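You operate a simulated robot arm through the tools that you are given. There is no shell and no other tool.

You are at the controls of a simulated robot arm. One attempt, no reset.

Task
Rig the vacuum for water: blue filter in, grey dial to High.
Fine: the brown plug is out; try the red switch first. White filter on the pine shelf, black lid shut. Where these are worked on the way, their far stop is far enough and under half their travel is too little: black lid.

It is judged by the outcome, as a careful person would: the job done as asked, and still so three seconds after it is handed in. It fails if anything else is knocked over, pushed out of place, dropped, spilled or broken. A push-on lid holds only when it is set on centred and level and pressed home; a screw cap is set on level and turned clockwise until tight.

Robot
A 6-joint arm with a two-finger gripper, fixed in place. Base frame: the origin is at the foot of the arm, x ahead of it, y to its left, z up. Lengths are in m, angles in degrees, forces in N, time in s.
Its first joint turns from -166.0 to 166.0 degrees. Payload 3.43 kg.
Tool frame: the origin (TCP) lies between the finger pads and is the grasp point; the fingertips stand 0.02 m ahead of it; z points along the fingers, y is the line along which they close. Largest opening 0.19 m; the body of the gripper starts 0.248 m behind the TCP.
Orientation is that of the tool frame in the base frame, as a unit quaternion [w, x, y, z]. With the fingers straight down and closing along the base's y, the tool's x points along the base's -x, its y along +y and its z along -z.

Tools
- The arm moves only by the tool servo_tool. Its argument "deltas" is a list of rows, each a list of 7 numbers: the opening, from 0 (shut) to 1 (fully open), then the shift along the tool's x, y, z in m, then the turn, a rotation vector about the tool's x, y, z in degrees. In form: [[hand, dx, dy, dz, wx, wy, wz], ...]. A call has 1 to 20 rows; each row shifts and turns the commanded pose from where the row before left it, along the tool's axes as they then stand. Rows are played at 5 a second. More than 0.05 m and 8.6 degrees between two rows, or a gripper value outside its range, and nothing of the call is played. Where a pose cannot be reached the arm comes as near as it can. A force on the tool above 60 N (or 10 N above the force at the start of the call, whichever is more), or a blocked arm, ends the call early, and 0.2 s more pass. Each finger travels about 0.045 m/s and halts on what it meets, pressing with about 29 N; the grip force reading is that of the motor and also rises with nothing between the fingers. The clock runs only during rows and for 0.2 s after the last one: add rows that do not move to give the fingers time. The reply holds the time, the measured pose of the TCP, the force on the tool along the base axes, the opening and the grip force, in the units named above and with some noise, with the torque about the TCP (base axes, N m) and any sound that the robot's microphone picked up.
- Cameras (640 x 400 px; columns grow to the right, rows downward): "scene" is fixed at [0.4, 0.6491, 1.3844]; the picture's right is [-0.55, -0.84, 0.00], its down [-0.58, 0.38, -0.72] and it looks along [0.60, -0.39, -0.70] (base axes); focal length 338 px, centre (320, 200). "wrist" rides on the gripper at [0.07, -0.008, -0.288] in the tool frame; the picture's right is [0.12, 0.99, 0.00], its down [-0.96, 0.12, -0.25] and it looks along [-0.25, 0.03, 0.97] (tool axes); focal length 261 px, centre (320, 200). There is no depth. A picture from a camera that has moved, and an enlarged one, comes with that camera's place and axes in the base frame and with its lens.
- get_image(camera): a new picture of that camera. It takes no simulated time.
- move_column(by): slides the trunk up (or, below 0, down) by that many m; the arm rides with it, the base frame stays. It gives what a move gives, with no picture.
- close_up(camera, box): a new picture of the part [left, top, right, bottom] of that camera's present view, enlarged. It takes no simulated time.
- hand_in(): hands the job in; it is judged then, once.

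Places have to be worked out from the pictures, the camera data and where the tool is seen. Open the gripper and draw the arm clear of the work before you hand the job in, unless the task says otherwise.

The tools are called after ">>>" as name(argument=value, ...) on one line, values as JSON. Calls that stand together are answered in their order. servo_tool: Moves the arm, as the interface text tells. Its arguments: {"type":"object","properties":{"deltas":{"type":"array","items":{"type":"array","items":{"type":"number"}}}},"required":["deltas"]} The other tools are called the same way: move_column (by) slides the trunk up or down; get_image (camera) takes a picture; close_up (camera, box) takes an enlarged picture of a part of a camera's view; hand_in () hands the job in.

At the start:

```text
time: 0.0
tcp_pos: [0.7502, 0.0679, 1.02]
ee_rot: [0.0, 0.001, 1.0, 0.001]
wrist_force: [-0.5, 1.0, 0.4]
moment: [-0.01, 0.01, 0.02]
opening: 0.1899
gripper_force: 0.1
trunk travel left (down, up): [-0.125, 0.115]
```

scene: 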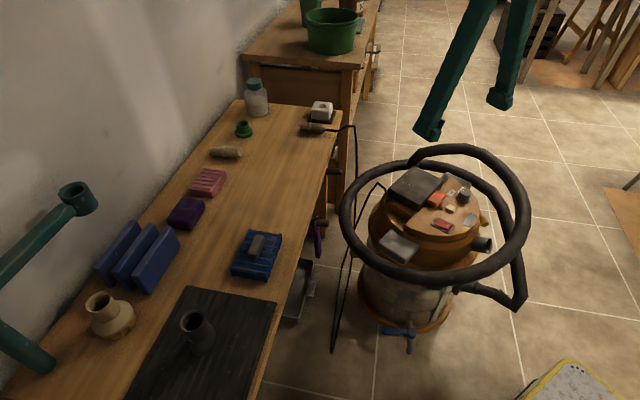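
wrist: 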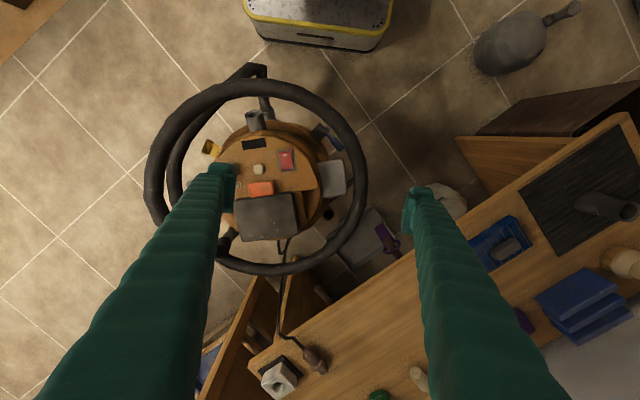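

I'll begin with enlarged views of the vacuum and of the bench to find the parts.

>>> close_up(camera="scene", box=[330, 130, 540, 360])

>>> close_up(camera="wrist", box=[140, 60, 380, 280])

>>> close_up(camera="scene", box=[60, 60, 380, 400])

>>> close_up(camera="wrist", box=[400, 100, 640, 400])

```text
1.74 times, centred on (435, 245) of scene
camera zoom: at [0.4, 0.6491, 1.3844], right [-0.55, -0.84, 0.0], down [-0.58, 0.38, -0.72], along [0.6, -0.39, -0.7], focal length 588 px, centre (120, 122)
```

zoom: 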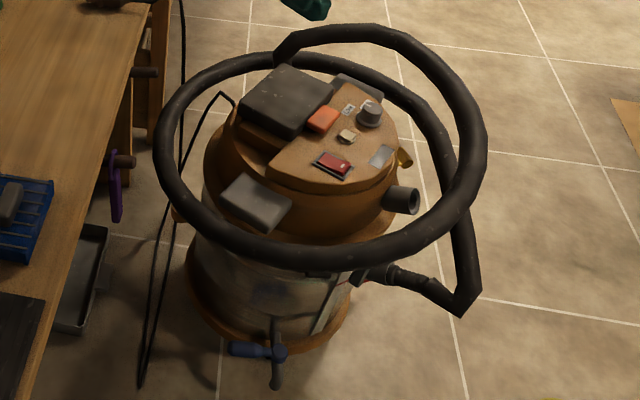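

```text
1.82 times, centred on (260, 170) of wrist
camera zoom: at [0.6795, 0.0601, 1.3083], right [-0.12, 0.99, 0.0], down [0.96, 0.12, 0.25], along [0.25, 0.03, -0.97], focal length 474 px, centre (429, 254)
```

zoom: 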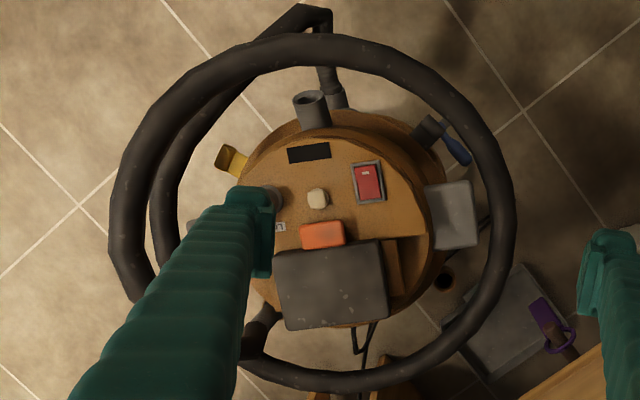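

```text
1.18 times, centred on (220, 230) of scene
camera zoom: at [0.4, 0.6491, 1.3844], right [-0.55, -0.84, 0.0], down [-0.58, 0.38, -0.72], along [0.6, -0.39, -0.7], focal length 398 px, centre (438, 165)
```

zoom: 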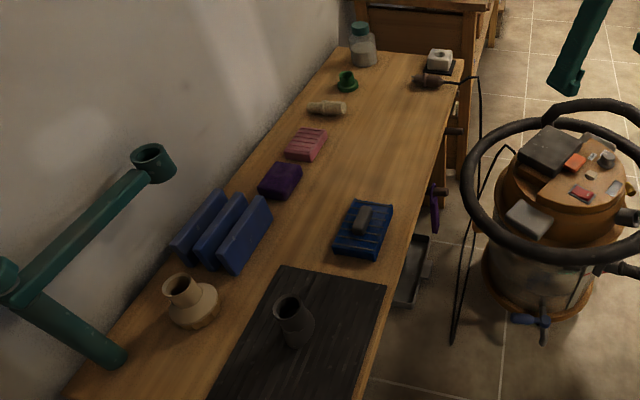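

```text
1.33 times, centred on (520, 250) of wrist
camera zoom: at [0.6795, 0.0601, 1.3083], right [-0.12, 0.99, 0.0], down [0.96, 0.12, 0.25], along [0.25, 0.03, -0.97], focal length 348 px, centre (53, 133)
```

zoom: 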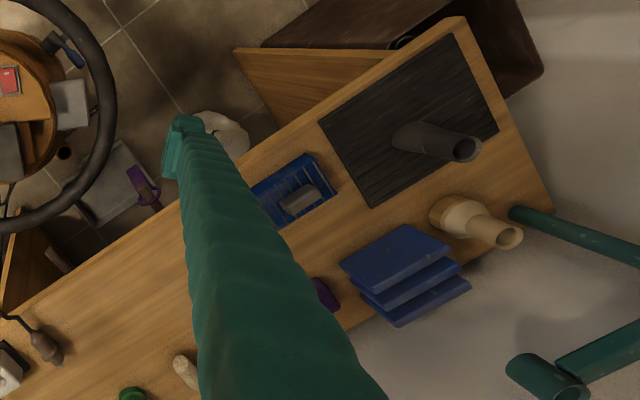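

The red switch triangulates to about (0.76, -0.02, 0.63), and the blue cartridge with the grey grip to about (0.88, 0.51, 0.74) on the bench. I'll rise a little and shift toward +y with the fingers closing, to get a clearer view of the bench and vacuum.

>>> servo_tool(deltas=[[0.6, 0, 0.04, 0, 0, 0, 0], [0.3, 0, 0.04, 0, 0, 0, 0], [0, 0, 0.04, 0, 0, 0, 0], [0, 0, 0.04, 0, 0, 0, 0], [0, 0, 0.04, 0, 0, 0, 0], [0, 0, 0, 0, 0, 0, 0], [0, 0, 0, 0, 0, 0, 0], [0, 0, 0, 0, 0, 0, 0], [0, 0, 0, 0, 0, 0, 0]])

>>> get_image(camera="wrist")

>>> get_image(camera="scene")

```text
time: 2.0
tcp_pos: [0.751, 0.2672, 1.0197]
ee_rot: [0.0, 0.0, 1.0, 0.001]
wrist_force: [-0.9, -0.2, -0.5]
moment: [0.03, 0.0, 0.01]
opening: 0.0135
gripper_force: 0.1
trunk travel left (down, up): [-0.125, 0.115]
```

```text
taken
camera wrist: at [0.6798, 0.2577, 1.3091], right [-0.12, 0.99, 0.0], down [0.96, 0.12, 0.25], along [0.25, 0.03, -0.97], focal length 261 px, centre (320, 200)
```

wrist: 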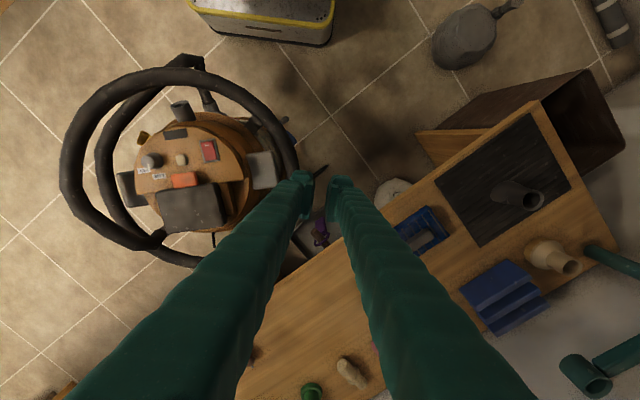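

```text
taken
```

scene: 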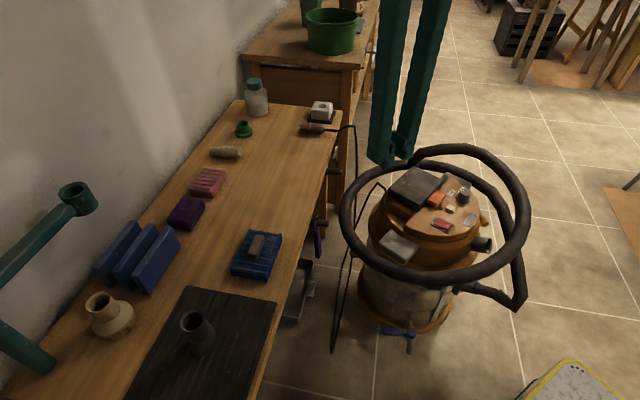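

The vacuum top is now clear of the fingers. I'll zoom in on its panel and on the blue cartridge.

>>> close_up(camera="wrist", box=[110, 90, 290, 240])

>>> close_up(camera="wrist", box=[130, 120, 220, 200])

>>> close_up(camera="scene", box=[180, 140, 320, 300])

>>> close_up(camera="scene", box=[380, 160, 500, 250])

```text
2.67 times, centred on (200, 165) of wrist
camera zoom: at [0.6798, 0.2577, 1.3091], right [-0.12, 0.99, 0.0], down [0.96, 0.12, 0.25], along [0.25, 0.03, -0.97], focal length 695 px, centre (640, 293)
```

zoom: 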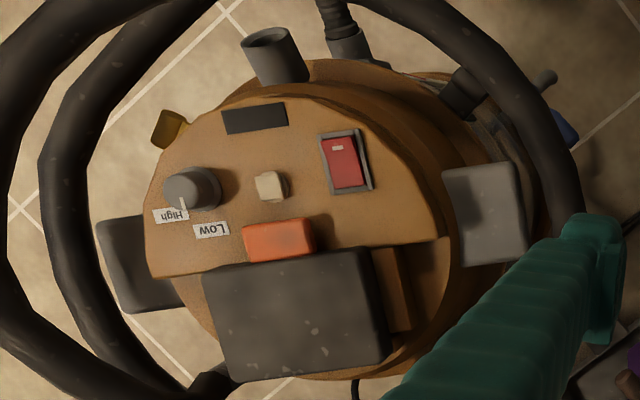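

```text
5.00 times, centred on (175, 160) of wrist
camera zoom: at [0.6798, 0.2577, 1.3091], right [-0.12, 0.99, 0.0], down [0.96, 0.12, 0.25], along [0.25, 0.03, -0.97], focal length 1303 px, centre (1045, 400)
```

zoom: 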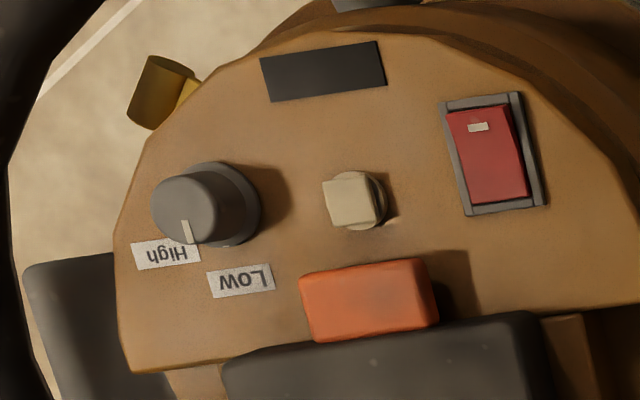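

```text
2.50 times, centred on (250, 220) of scene
camera zoom: at [0.4, 0.6491, 1.3844], right [-0.55, -0.84, 0.0], down [-0.58, 0.38, -0.72], along [0.6, -0.39, -0.7], focal length 846 px, centre (495, 150)
```

zoom: 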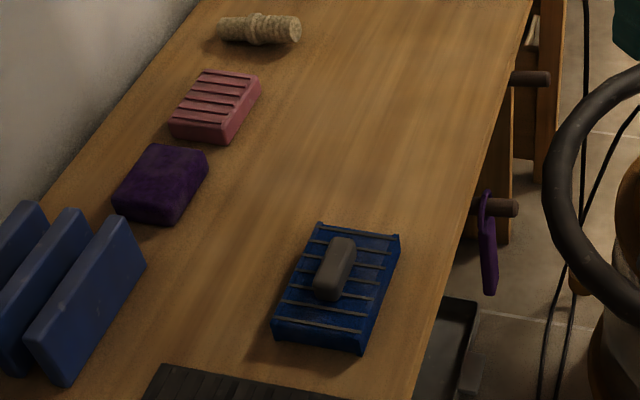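

```text
4.44 times, centred on (440, 205) of scene
camera zoom: at [0.4, 0.6491, 1.3844], right [-0.55, -0.84, 0.0], down [-0.58, 0.38, -0.72], along [0.6, -0.39, -0.7], focal length 1503 px, centre (-213, 178)
```

zoom: 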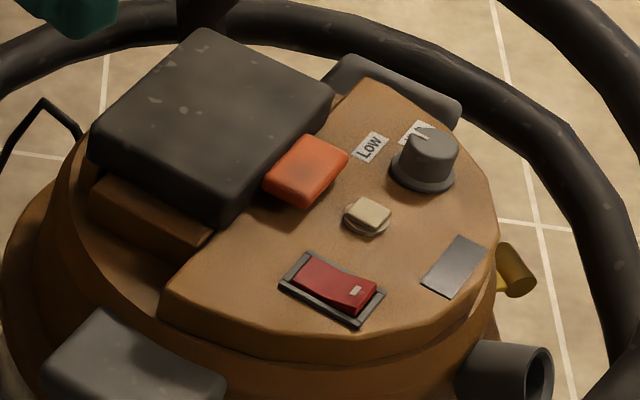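

The dial's mark seems to stand near "Low", with "High" further clockwise seen from above. I don't yet know which surface is the "pine shelf", so I'll tilt the tool to look around.

>>> servo_tool(deltas=[[0, 0.03, 0, -0.02, 0, -8, 0], [0, 0.03, 0, -0.02, 0, -8, 0], [0, 0.03, 0, -0.02, 0, -8, 0], [0, 0.03, 0, -0.02, 0, -8, 0], [0, 0.03, 0, 0, 0, -8, 0], [0, 0, 0, 0, 0, 0, 0]])

>>> get_image(camera="wrist")

```text
time: 3.4
tcp_pos: [0.5928, 0.2703, 1.0567]
ee_rot: [0.343, -0.001, 0.939, 0.0]
wrist_force: [-0.7, -1.6, -0.5]
moment: [-0.01, 0.04, -0.01]
opening: 0.0001
gripper_force: 29.4
trunk travel left (down, up): [-0.125, 0.115]
```

```text
taken
camera wrist: at [0.3535, 0.2602, 1.2329], right [-0.09, 0.99, -0.08], down [0.58, 0.12, 0.81], along [0.81, 0.03, -0.58], focal length 261 px, centre (320, 200)
```

wrist: 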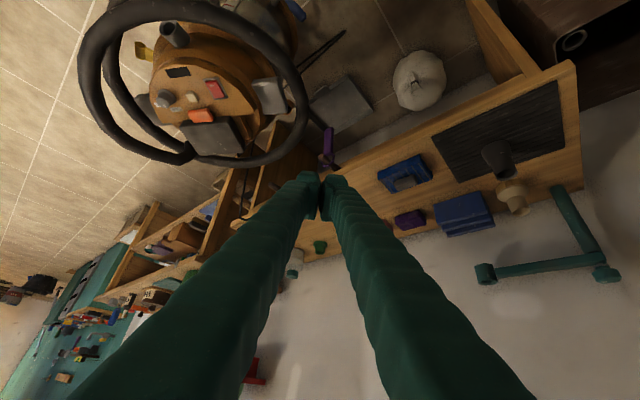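

The image is upside-down at this tilt. I'll zoom into the areas around and below the bench.

>>> close_up(camera="wrist", box=[60, 130, 330, 300])

>>> close_up(camera="wrist", box=[300, 0, 640, 210])

>>> close_up(camera="wrist", box=[70, 0, 330, 180])

```text
2.35 times, centred on (195, 215) of wrist
camera zoom: at [0.3535, 0.2602, 1.2329], right [-0.09, 0.99, -0.08], down [0.58, 0.12, 0.81], along [0.81, 0.03, -0.58], focal length 613 px, centre (614, 165)
```

zoom: 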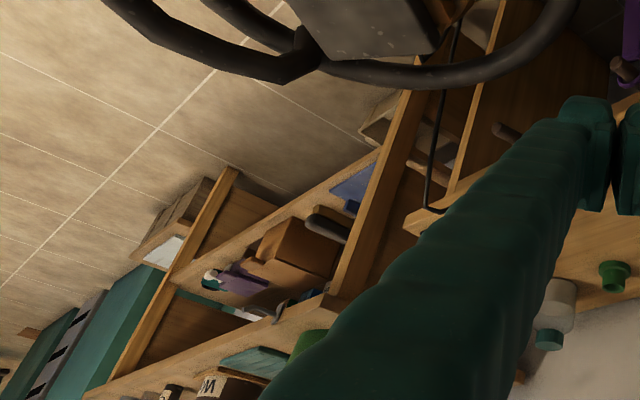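

```text
1.88 times, centred on (470, 105) of wrist
camera zoom: at [0.3535, 0.2602, 1.2329], right [-0.09, 0.99, -0.08], down [0.58, 0.12, 0.81], along [0.81, 0.03, -0.58], focal length 491 px, centre (38, 379)
```

zoom: 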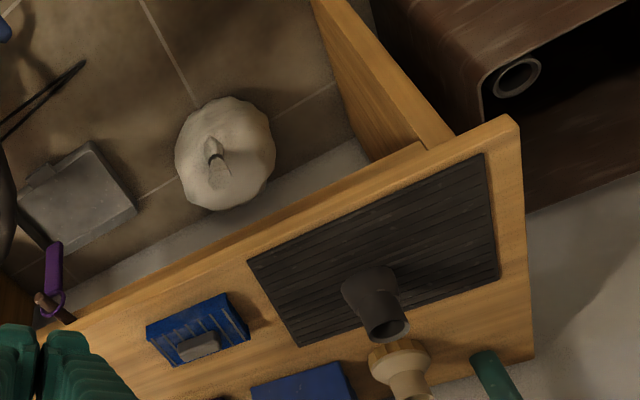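

```text
2.22 times, centred on (200, 90) of wrist
camera zoom: at [0.3535, 0.2602, 1.2329], right [-0.09, 0.99, -0.08], down [0.58, 0.12, 0.81], along [0.81, 0.03, -0.58], focal length 579 px, centre (587, 444)
```

zoom: 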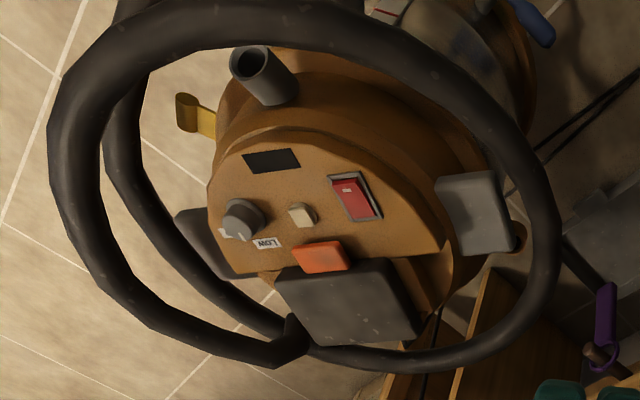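

The bench is a narrow pine top, and it's probably the pine shelf. Next I'll look at the vacuum lid from the front and closer, to find its hinge and what the orange block does.

>>> servo_tool(deltas=[[0, 0.016, -0.0375, 0.019, 0, 0, 0], [0, 0.016, -0.0375, 0.019, 0, 0, 0], [0, 0.016, -0.0375, 0.019, 0, 0, 0], [0, 0.016, -0.0375, 0.019, 0, 0, 0], [0, 0, 0, 0, 0, 0, 0]])

>>> get_image(camera="wrist")

>>> close_up(camera="wrist", box=[150, 80, 350, 240])

```text
time: 4.6
tcp_pos: [0.591, 0.1166, 0.9533]
ee_rot: [0.341, 0.001, 0.94, -0.001]
wrist_force: [0.6, 0.1, -0.2]
moment: [0.0, 0.01, 0.01]
opening: 0.0003
gripper_force: 28.3
trunk travel left (down, up): [-0.125, 0.115]
```

```text
taken
camera wrist: at [0.3517, 0.108, 1.1308], right [-0.09, 0.99, -0.08], down [0.58, 0.12, 0.81], along [0.81, 0.03, -0.58], focal length 261 px, centre (320, 200)
```

wrist: 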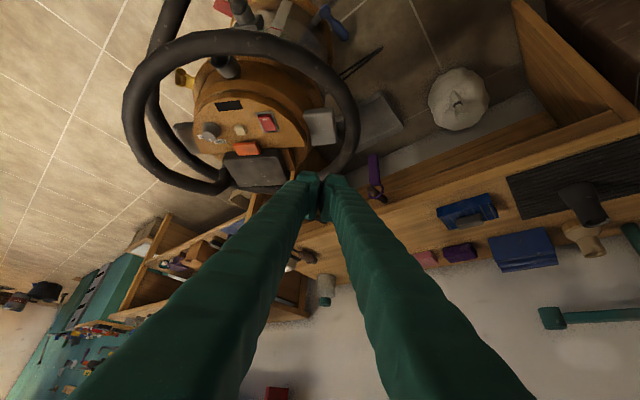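

```text
2.50 times, centred on (250, 160) of wrist
camera zoom: at [0.3517, 0.108, 1.1308], right [-0.09, 0.99, -0.08], down [0.58, 0.12, 0.81], along [0.81, 0.03, -0.58], focal length 652 px, centre (495, 300)
```

zoom: 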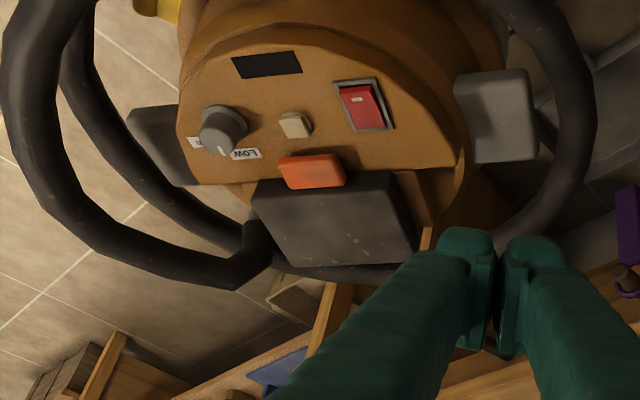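

The orange block looks like a tab at the lid's front edge. I'll go back to pointing straight down, drop closer, and stay off to the side so the fingers don't cover the panel.

>>> servo_tool(deltas=[[0, 0, 0, 0, 0, 8, 0], [0, 0, 0, 0, 0, 8, 0], [0, 0, 0, 0, 0, 8, 0], [0, 0, 0, 0, 0, 8, 0], [0, 0, 0, 0, 0, 8, 0], [0, -0.03, 0, 0.04, 0, 0, 0], [0, -0.03, 0, 0.04, 0, 0, 0], [0, -0.03, 0, 0.04, 0, 0, 0], [0, -0.03, 0, 0.02, 0, 0, 0], [0, 0, 0, 0, 0, 0, 0]])

>>> get_image(camera="wrist")

>>> get_image(camera="scene")

```text
time: 6.8
tcp_pos: [0.7117, 0.1157, 0.8177]
ee_rot: [0.0, 0.0, 1.0, 0.0]
wrist_force: [-0.5, 0.4, 0.1]
moment: [-0.01, -0.01, 0.0]
opening: 0.0003
gripper_force: 28.7
trunk travel left (down, up): [-0.125, 0.115]
```

```text
taken
camera wrist: at [0.6411, 0.1072, 1.1072], right [-0.12, 0.99, 0.0], down [0.96, 0.12, 0.25], along [0.25, 0.03, -0.97], focal length 261 px, centre (320, 200)
```

wrist: 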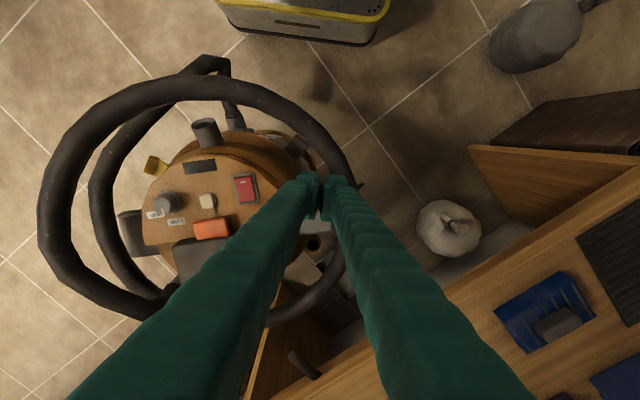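

```text
taken
```

scene: 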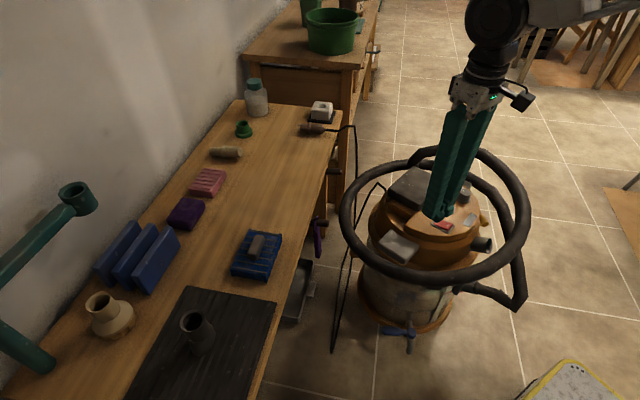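

This view is better. I'll enlarge the panel and the dial.

>>> close_up(camera="wrist", box=[130, 140, 280, 260])

>>> close_up(camera="wrist", box=[135, 180, 195, 230])

>>> close_up(camera="wrist", box=[220, 160, 275, 205])

>>> close_up(camera="wrist", box=[480, 250, 640, 370])

```text
3.33 times, centred on (205, 200) of wrist
camera zoom: at [0.6411, 0.1072, 1.1072], right [-0.12, 0.99, 0.0], down [0.96, 0.12, 0.25], along [0.25, 0.03, -0.97], focal length 869 px, centre (703, 200)
```

zoom: 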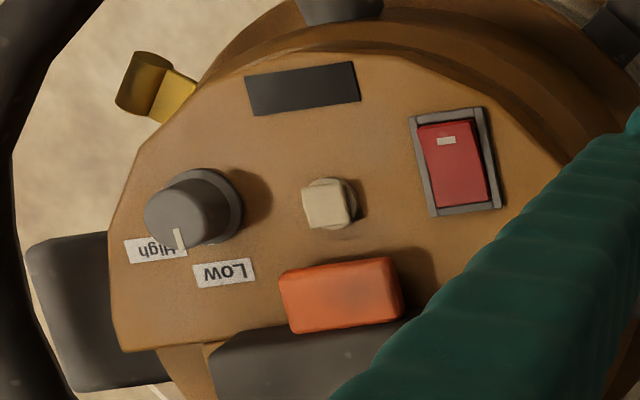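

```text
8.00 times, centred on (165, 205) of wrist
camera zoom: at [0.6411, 0.1072, 1.1072], right [-0.12, 0.99, 0.0], down [0.96, 0.12, 0.25], along [0.25, 0.03, -0.97], focal length 2085 px, centre (1560, 160)
```

zoom: 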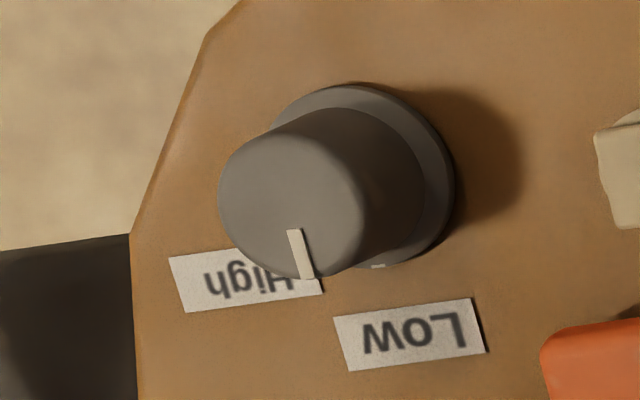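

```text
8.89 times, centred on (248, 182) of wrist
camera zoom: at [0.6411, 0.1072, 1.1072], right [-0.12, 0.99, 0.0], down [0.96, 0.12, 0.25], along [0.25, 0.03, -0.97], focal length 2317 px, centre (964, 356)
```

zoom: 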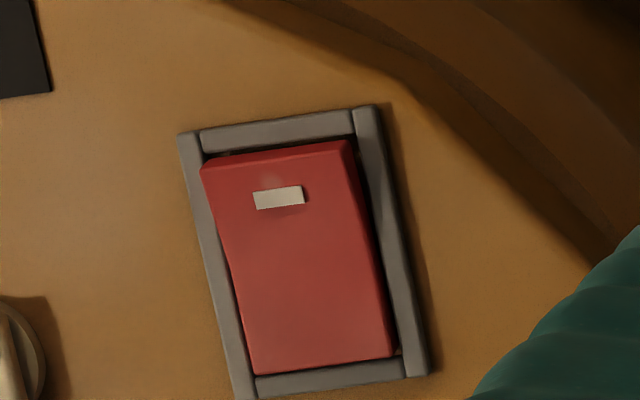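

```text
3.33 times, centred on (560, 310) of wrist
camera zoom: at [0.6411, 0.1072, 1.1072], right [-0.12, 0.99, 0.0], down [0.96, 0.12, 0.25], along [0.25, 0.03, -0.97], focal length 869 px, centre (-480, -167)
```

zoom: 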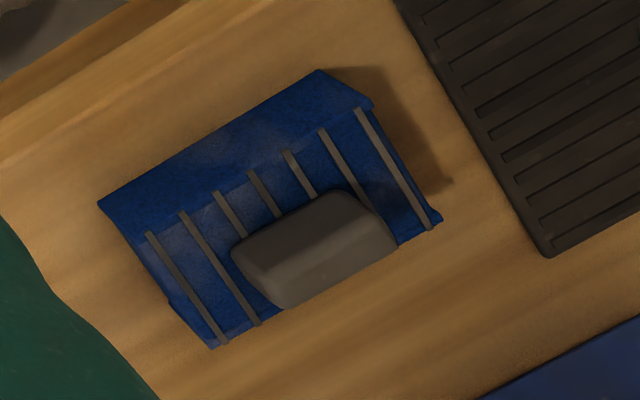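

The close-ups stay sharp, so I can inspect from a distance. The dial mark reads Low, with High about 60° clockwise seen from above. Now I'll check the lid, orange tab and switch in the scene camera.

>>> close_up(camera="scene", box=[380, 160, 445, 230])

>>> close_up(camera="scene", box=[405, 185, 455, 235])

>>> close_up(camera="wrist", box=[165, 205, 265, 285])

>>> close_up(camera="scene", box=[280, 90, 400, 180])

```text
5.71 times, centred on (412, 195) of scene
camera zoom: at [0.4, 0.6491, 1.3844], right [-0.55, -0.84, 0.0], down [-0.58, 0.38, -0.72], along [0.6, -0.39, -0.7], focal length 1933 px, centre (-209, 229)
```

zoom: 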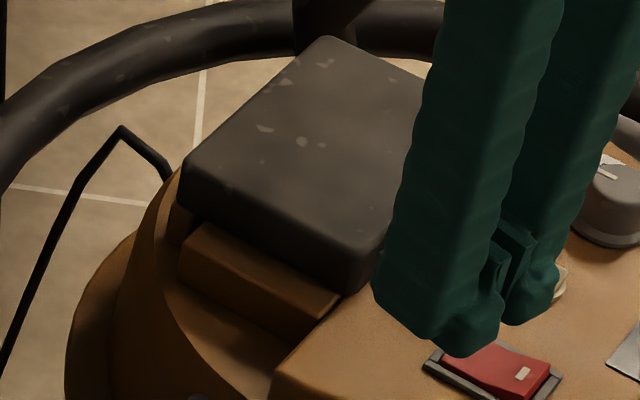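

```text
8.00 times, centred on (430, 210) of scene
camera zoom: at [0.4, 0.6491, 1.3844], right [-0.55, -0.84, 0.0], down [-0.58, 0.38, -0.72], along [0.6, -0.39, -0.7], focal length 2706 px, centre (-560, 120)
```

zoom: 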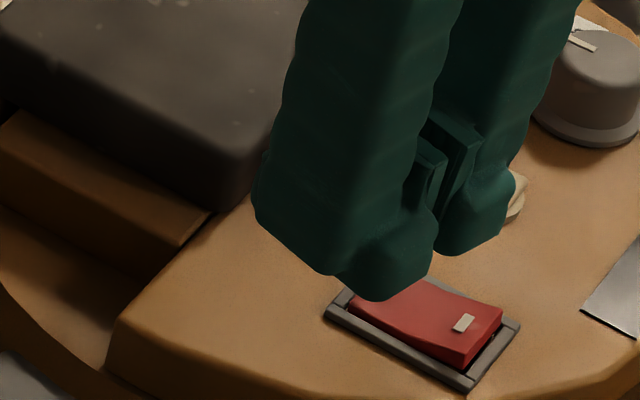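

```text
5.00 times, centred on (215, 245) of wrist
camera zoom: at [0.6411, 0.1072, 1.1072], right [-0.12, 0.99, 0.0], down [0.96, 0.12, 0.25], along [0.25, 0.03, -0.97], focal length 1303 px, centre (845, -25)
```

zoom: 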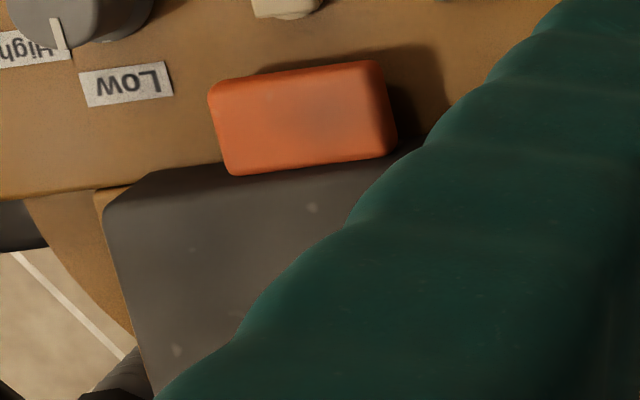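

```text
4.44 times, centred on (340, 135) of scene
camera zoom: at [0.4, 0.6491, 1.3844], right [-0.55, -0.84, 0.0], down [-0.58, 0.38, -0.72], along [0.6, -0.39, -0.7], focal length 1503 px, centre (231, 489)
```

zoom: 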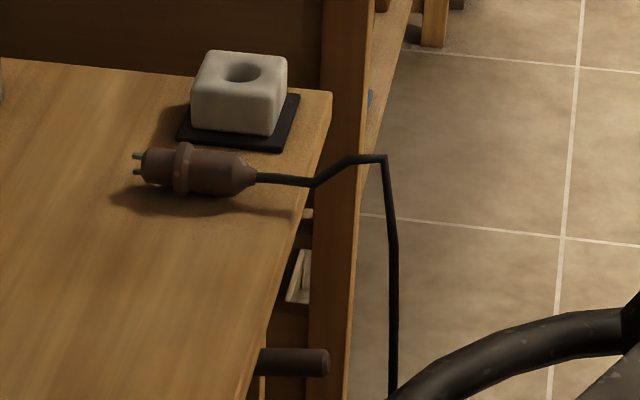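

The marked (near, -x) end of the red rocker is raised and the far end is down, so it stands off. The plug's prongs are clear of the socket. I'll move above the switch with the fingers shut and turn to the vacuum's ~13° yaw, tilted so the fingertip edge lands on the marked end.

>>> servo_tool(deltas=[[0, -0.004, -0.035, 0, 0, 0, 0], [0, -0.004, -0.035, 0, 0, 0, 0], [0, -0.004, -0.035, 0, 0, 0, 0], [0, -0.004, -0.035, 0, 0, 0, 0], [0, 0, 0, 0.035, 0, 0, 0], [0, 0, 0, 0.035, 0, 0, 0], [0, 0, 0, 0.02, 0, 0, 0], [0, 0, 0, 0, 0, 0, -6.5], [0, 0, 0, 0, 0, 0, -6.5], [0, 0, 0, 0, 0, 7.5, 0], [0, 0, 0, 0, 0, 7.5, 0], [0, 0, 0, 0, 0, 0, 0]])

>>> close_up(camera="scene", box=[395, 175, 465, 235])

>>> get_image(camera="wrist")

```text
time: 9.4
tcp_pos: [0.7275, -0.0216, 0.7266]
ee_rot: [-0.131, -0.112, 0.985, -0.016]
wrist_force: [-0.7, 0.0, 0.1]
moment: [0.03, -0.02, 0.0]
opening: 0.0
gripper_force: 28.7
trunk travel left (down, up): [-0.125, 0.115]
```

```text
6.67 times, centred on (430, 205) of scene
camera zoom: at [0.4, 0.6491, 1.3844], right [-0.55, -0.84, 0.0], down [-0.58, 0.38, -0.72], along [0.6, -0.39, -0.7], focal length 2255 px, centre (-413, 167)
```

zoom: 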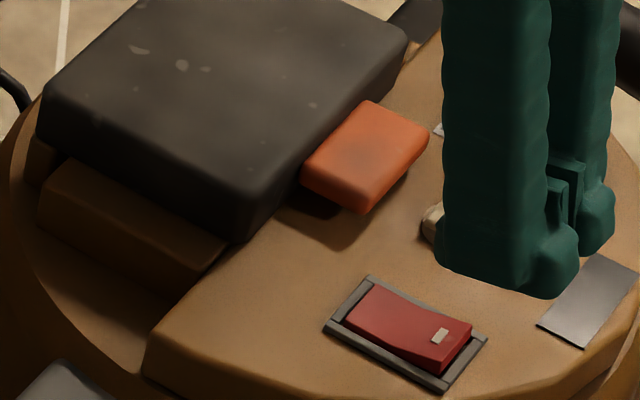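

```text
taken
camera wrist: at [0.7366, -0.0285, 1.024], right [-0.34, 0.94, 0.03], down [0.94, 0.34, -0.01], along [-0.02, 0.03, -1.0], focal length 261 px, centre (320, 200)
```

wrist: 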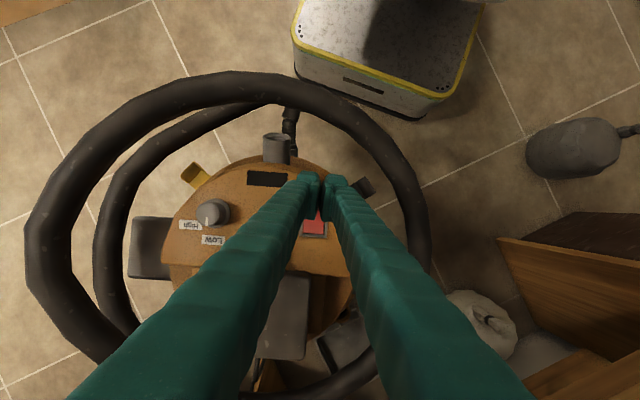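

The orange block is a tab fixed to the lid's front face, overhanging the panel with a shadow below it, so I can lift the lid by it. Now I'll lower the fingertip edge onto the marked end of the switch.

>>> servo_tool(deltas=[[0, -0.0039, -0.003, 0.0145, 0, 0, 0], [0, -0.0039, 0, 0.0145, 0, 0, 0], [0, -0.0039, 0, 0.0145, 0, 0, 0], [0, 0, 0, 0, 0, 0, 0]])

>>> close_up(camera="scene", box=[395, 175, 465, 235])

>>> close_up(camera="wrist", box=[260, 160, 380, 250])

```text
time: 10.4
tcp_pos: [0.7299, -0.0227, 0.6815]
ee_rot: [-0.13, -0.113, 0.985, -0.015]
wrist_force: [-0.7, 0.0, -0.7]
moment: [0.01, -0.01, -0.01]
opening: 0.0
gripper_force: 29.0
trunk travel left (down, up): [-0.125, 0.115]
```

```text
6.67 times, centred on (430, 205) of scene
camera zoom: at [0.4, 0.6491, 1.3844], right [-0.55, -0.84, 0.0], down [-0.58, 0.38, -0.72], along [0.6, -0.39, -0.7], focal length 2255 px, centre (-413, 167)
```

zoom: 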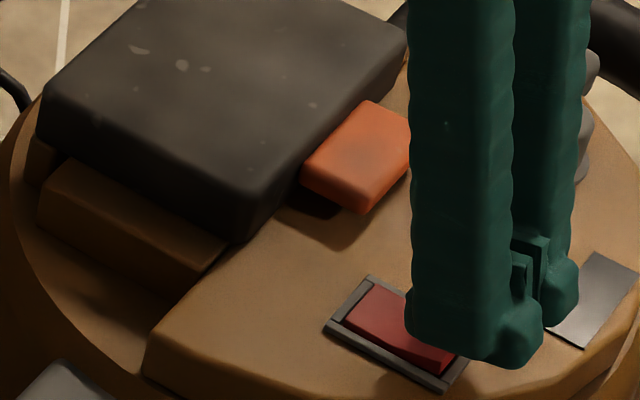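

```text
4.44 times, centred on (320, 205) of wrist
camera zoom: at [0.7381, -0.0292, 0.979], right [-0.34, 0.94, 0.03], down [0.94, 0.34, -0.01], along [-0.02, 0.03, -1.0], focal length 1158 px, centre (320, 178)
```

zoom: 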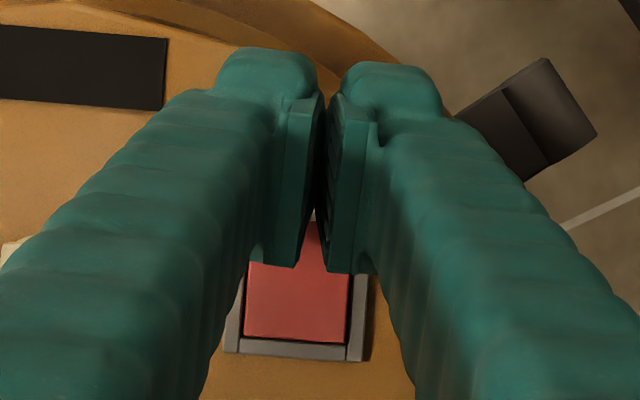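

The fingertip edge is over the marked half of the rocker, about 1 cm above it. I'll press down in small steps and watch the force.

>>> servo_tool(deltas=[[0, -0.00104, 0, 0.00386, 0, 0, 0], [0, -0.00104, 0, 0.00386, 0, 0, 0], [0, -0.00104, 0, 0.00386, 0, 0, 0], [0, 0, 0, 0, 0, 0, 0]])

>>> close_up(camera="scene", box=[405, 185, 455, 230])

```text
time: 11.4
tcp_pos: [0.7287, -0.0247, 0.6692]
ee_rot: [-0.13, -0.113, 0.985, -0.015]
wrist_force: [0.0, 0.0, -0.4]
moment: [-0.01, 0.03, -0.02]
opening: 0.0
gripper_force: 29.1
trunk travel left (down, up): [-0.125, 0.115]
```

```text
8.89 times, centred on (430, 208) of scene
camera zoom: at [0.4, 0.6491, 1.3844], right [-0.55, -0.84, 0.0], down [-0.58, 0.38, -0.72], along [0.6, -0.39, -0.7], focal length 3006 px, centre (-658, 133)
```

zoom: 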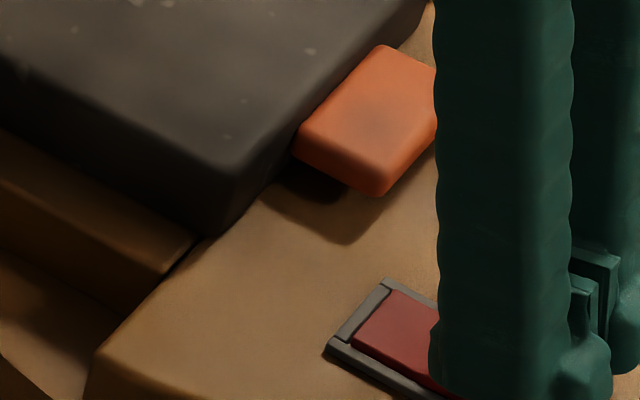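

No contact yet. I'll keep pressing in 3 mm steps.

>>> servo_tool(deltas=[[0, -0.00078, 0, 0.0029, 0, 0, 0], [0, -0.00078, 0, 0.0029, 0, 0, 0], [0, -0.00078, 0, 0.0029, 0, 0, 0], [0, 0, 0, 0, 0, 0, 0]])

>>> close_up(camera="scene", box=[405, 190, 465, 240])

```text
time: 12.4
tcp_pos: [0.7291, -0.0232, 0.6597]
ee_rot: [-0.13, -0.112, 0.985, -0.015]
wrist_force: [-0.6, 0.6, 0.8]
moment: [-0.01, -0.01, 0.01]
opening: 0.0002
gripper_force: 28.7
trunk travel left (down, up): [-0.125, 0.115]
```

```text
8.00 times, centred on (435, 215) of scene
camera zoom: at [0.4, 0.6491, 1.3844], right [-0.55, -0.84, 0.0], down [-0.58, 0.38, -0.72], along [0.6, -0.39, -0.7], focal length 2706 px, centre (-600, 80)
```

zoom: 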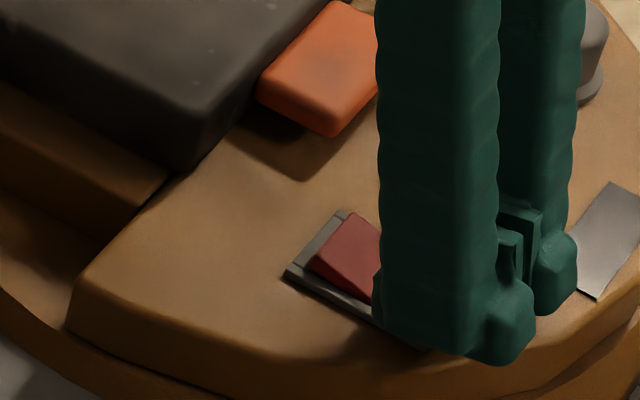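

The far end of the rocker is now up, so the switch flipped. No sound was picked up, so the vacuum is dead. I'll lift off and check the switch's state.

>>> servo_tool(deltas=[[0, 0.0026, 0, -0.0097, 0, 0, 0], [0, 0.0052, 0, -0.0194, 0, 0, 0], [0, 0.0052, 0, -0.0194, 0, 0, 0], [0, 0, 0, 0, 0, 0, 0]])

>>> close_up(camera="scene", box=[405, 190, 465, 240])

>>> close_up(camera="wrist", box=[260, 160, 380, 250])

```text
time: 13.4
tcp_pos: [0.7289, -0.024, 0.7107]
ee_rot: [-0.131, -0.113, 0.985, -0.014]
wrist_force: [0.3, 0.1, 0.1]
moment: [-0.04, 0.02, 0.02]
opening: 0.0002
gripper_force: 28.7
trunk travel left (down, up): [-0.125, 0.115]
```

```text
8.00 times, centred on (435, 215) of scene
camera zoom: at [0.4, 0.6491, 1.3844], right [-0.55, -0.84, 0.0], down [-0.58, 0.38, -0.72], along [0.6, -0.39, -0.7], focal length 2706 px, centre (-600, 80)
```

zoom: 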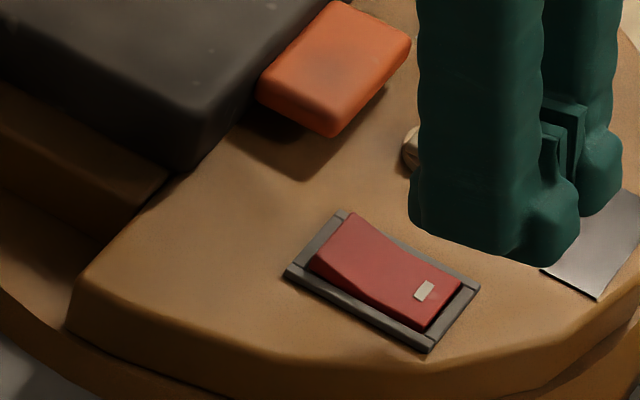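

```text
4.44 times, centred on (320, 205) of wrist
camera zoom: at [0.737, -0.031, 1.008], right [-0.34, 0.94, 0.03], down [0.94, 0.34, -0.01], along [-0.02, 0.03, -1.0], focal length 1158 px, centre (320, 178)
```

zoom: 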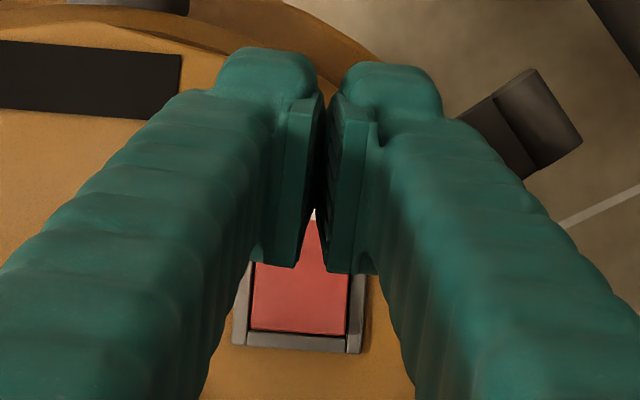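

The switch latched on and nothing ran, so the test is done and the vacuum is dead. I'll move 32 mm toward the lid and press the far end to put the switch back to off.

>>> servo_tool(deltas=[[0, -0.0155, 0, -0.0042, 0, 0, 0], [0, -0.0155, 0, -0.0042, 0, 0, 0], [0, -0.0052, 0, 0.0193, 0, 0, 0], [0, -0.0052, 0, 0.0193, 0, 0, 0], [0, 0, 0, 0, 0, 0, 0]])

>>> close_up(camera="scene", box=[405, 180, 465, 230])

```text
time: 14.6
tcp_pos: [0.7603, -0.0177, 0.6723]
ee_rot: [-0.129, -0.112, 0.985, -0.014]
wrist_force: [0.1, -0.2, 0.2]
moment: [0.04, -0.02, -0.01]
opening: 0.0
gripper_force: 29.2
trunk travel left (down, up): [-0.125, 0.115]
```

```text
8.00 times, centred on (435, 205) of scene
camera zoom: at [0.4, 0.6491, 1.3844], right [-0.55, -0.84, 0.0], down [-0.58, 0.38, -0.72], along [0.6, -0.39, -0.7], focal length 2706 px, centre (-600, 160)
```

zoom: 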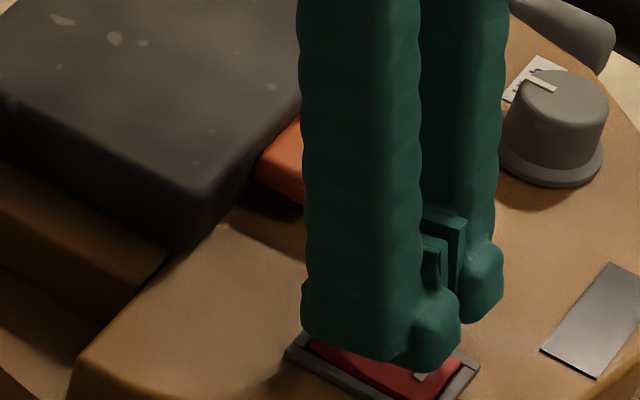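

Just above the far end now, with clear space to the orange tab. I'll press down 12 mm in small steps.

>>> servo_tool(deltas=[[0, -0.00078, 0, 0.0029, 0, 0, 0], [0, -0.00078, 0, 0.0029, 0, 0, 0], [0, -0.00078, 0, 0.0029, 0, 0, 0], [0, -0.00078, 0, 0.0029, 0, 0, 0], [0, 0, 0, 0, 0, 0, 0]])

>>> close_up(camera="scene", box=[405, 190, 465, 240])

```text
time: 15.8
tcp_pos: [0.76, -0.0166, 0.6596]
ee_rot: [-0.13, -0.112, 0.985, -0.014]
wrist_force: [-1.8, 0.7, 7.4]
moment: [-0.05, -0.03, -0.03]
opening: 0.0062
gripper_force: 29.2
trunk travel left (down, up): [-0.125, 0.115]
```

```text
8.00 times, centred on (435, 215) of scene
camera zoom: at [0.4, 0.6491, 1.3844], right [-0.55, -0.84, 0.0], down [-0.58, 0.38, -0.72], along [0.6, -0.39, -0.7], focal length 2706 px, centre (-600, 80)
```

zoom: 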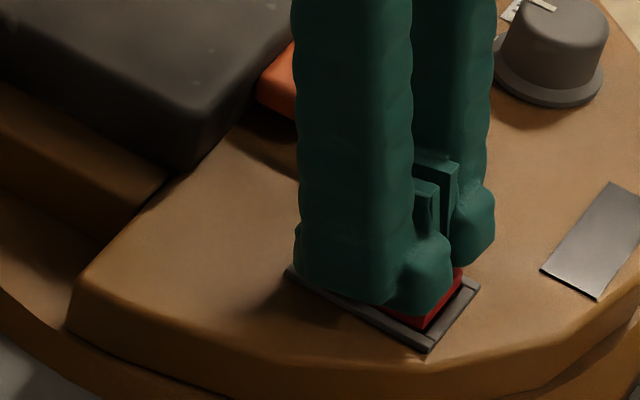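

The near end is rising again, with about 7 N of contact force. I'll lift off and check.

>>> servo_tool(deltas=[[0, 0.0026, 0, -0.0097, 0, 0, 0], [0, 0.0052, 0, -0.0194, 0, 0, 0], [0, 0.0105, 0, -0.0388, 0, 0, 0], [0, 0.0105, 0, -0.0388, 0, 0, 0], [0, 0, 0, 0, 0, 0, 0]])

>>> close_up(camera="scene", box=[405, 180, 465, 230])

>>> get_image(camera="wrist")

```text
time: 17.0
tcp_pos: [0.7585, -0.0185, 0.7709]
ee_rot: [-0.13, -0.113, 0.985, -0.015]
wrist_force: [-0.1, 0.3, 0.7]
moment: [-0.02, 0.01, 0.0]
opening: 0.0001
gripper_force: 29.0
trunk travel left (down, up): [-0.125, 0.115]
```

```text
8.00 times, centred on (435, 205) of scene
camera zoom: at [0.4, 0.6491, 1.3844], right [-0.55, -0.84, 0.0], down [-0.58, 0.38, -0.72], along [0.6, -0.39, -0.7], focal length 2706 px, centre (-600, 160)
```

zoom: 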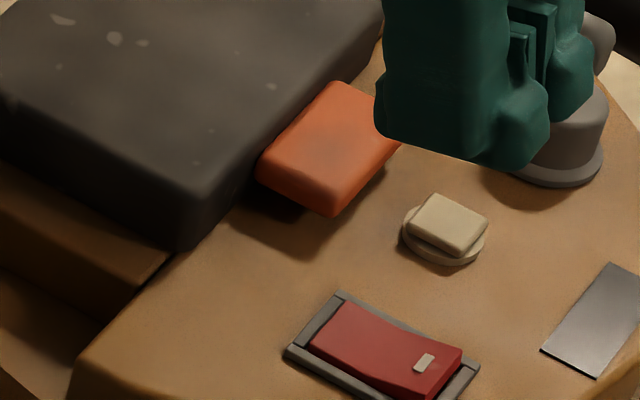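

```text
taken
camera wrist: at [0.7675, -0.0254, 1.0689], right [-0.34, 0.94, 0.03], down [0.94, 0.34, -0.01], along [-0.02, 0.03, -1.0], focal length 261 px, centre (320, 200)
```

wrist: 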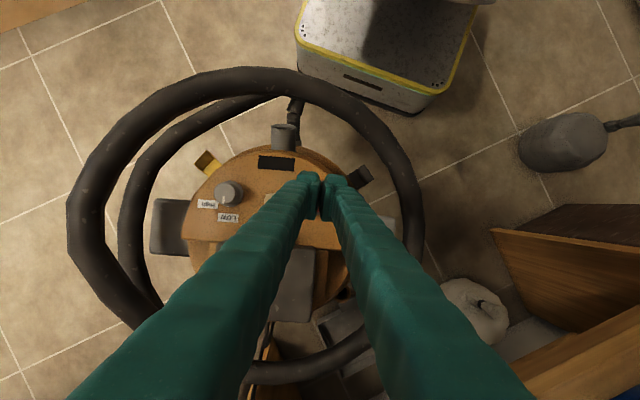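

The rocker is back in its original off position and nothing sounded. Before I go on, I'll check the -y side of the workspace in case a different "pine shelf" is there.

>>> servo_tool(deltas=[[0, 0, 0, -0.03, 0, -7.5, 0], [0, 0, 0, -0.04, 0, -7.5, 0], [0, 0, -0.04, -0.04, 0, 0, 6.5], [0, 0.02, -0.04, -0.04, 0, 0, 6.5], [0, 0.03, -0.045, 0, 0, 0, 0], [0, 0.03, -0.045, 0, 0, 0, 0], [0, 0.03, -0.045, 0, 0, 0, 0], [0, 0, -0.03, 0, 8, 0, 0], [0, 0, -0.03, 0, 8, 0, 0], [0, 0, -0.03, 0, 8, 0, 0], [0, 0, 0, 0, 8, 0, 0], [0, 0, 0, 0, 0, 0, 0]])

>>> get_image(camera="wrist")

```text
refused: row 3 steps farther than a row can; nothing moved
```

```text
taken
camera wrist: at [0.7675, -0.0254, 1.0689], right [-0.34, 0.94, 0.03], down [0.94, 0.34, -0.01], along [-0.02, 0.03, -1.0], focal length 261 px, centre (320, 200)
```

wrist: 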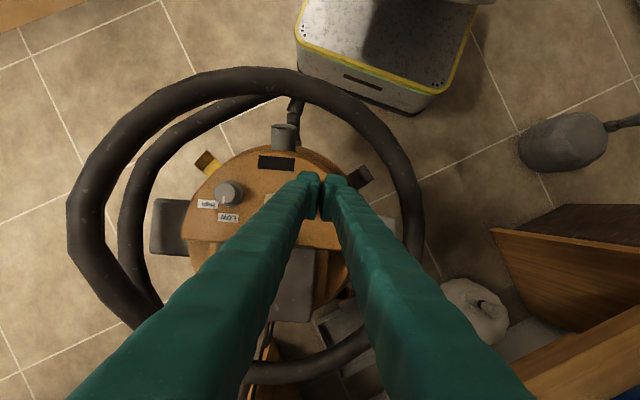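

One row was longer than a row may be, so nothing moved. I'll use smaller steps and rise first before swinging to -y.

>>> servo_tool(deltas=[[0, 0, 0, -0.03, 0, -7.5, 0], [0, 0, 0, -0.04, 0, -7.5, 0], [0, 0, 0, -0.04, 0, 0, 6.5], [0, 0, 0, -0.04, 0, 0, 6.5], [0, 0.02, -0.04, 0, 0, 0, 0], [0, 0.02, -0.04, 0, 0, 0, 0], [0, 0.02, -0.04, 0, 0, 0, 0], [0, 0.02, -0.04, 0, 0, 0, 0], [0, 0.02, -0.04, 0, 8, 0, 0], [0, 0, -0.03, 0, 8, 0, 0], [0, 0, -0.03, 0, 8, 0, 0], [0, 0, 0, 0, 8, 0, 0], [0, 0, 0, 0, 0, 0, 0]])

>>> get_image(camera="wrist")

>>> get_image(camera="scene")

```text
time: 19.8
tcp_pos: [0.6739, -0.272, 0.9315]
ee_rot: [0.0, -0.001, 0.961, -0.276]
wrist_force: [0.4, -0.3, 0.1]
moment: [0.03, -0.01, 0.03]
opening: 0.0
gripper_force: 28.8
trunk travel left (down, up): [-0.125, 0.115]
```

```text
taken
camera wrist: at [0.6036, -0.1277, 1.1814], right [-0.12, 0.84, -0.53], down [0.96, 0.23, 0.15], along [0.25, -0.49, -0.84], focal length 261 px, centre (320, 200)
```

wrist: 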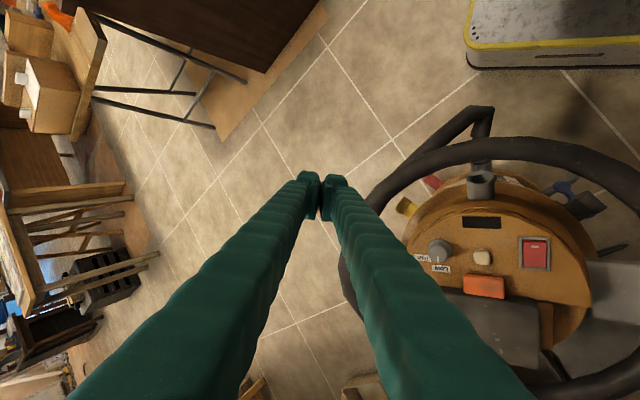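

```text
taken
```

scene: 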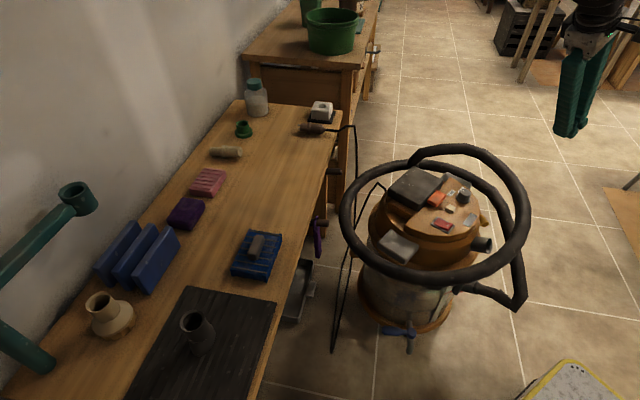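

No reachable shelf on that side, so the bench carrying the blue filter is the pine shelf. This angle shows the lid's other side, so I'll zoom in on it.

>>> close_up(camera="wrist", box=[400, 220, 600, 385])

>>> close_up(camera="scene", box=[375, 150, 465, 225])

```text
2.42 times, centred on (500, 302) of wrist
camera zoom: at [0.6036, -0.1277, 1.1814], right [-0.12, 0.84, -0.53], down [0.96, 0.23, 0.15], along [0.25, -0.49, -0.84], focal length 632 px, centre (-116, -48)
```

zoom: 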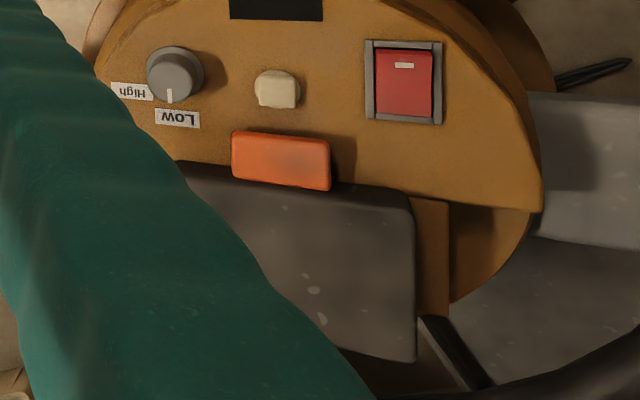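

```text
5.33 times, centred on (420, 188) of scene
camera zoom: at [0.4, 0.6491, 1.3844], right [-0.55, -0.84, 0.0], down [-0.58, 0.38, -0.72], along [0.6, -0.39, -0.7], focal length 1804 px, centre (-213, 267)
```

zoom: 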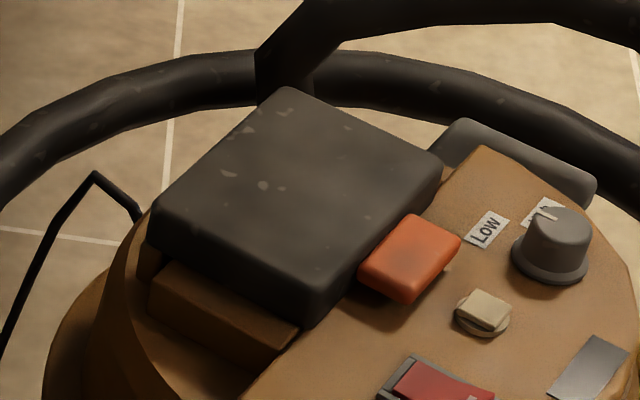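

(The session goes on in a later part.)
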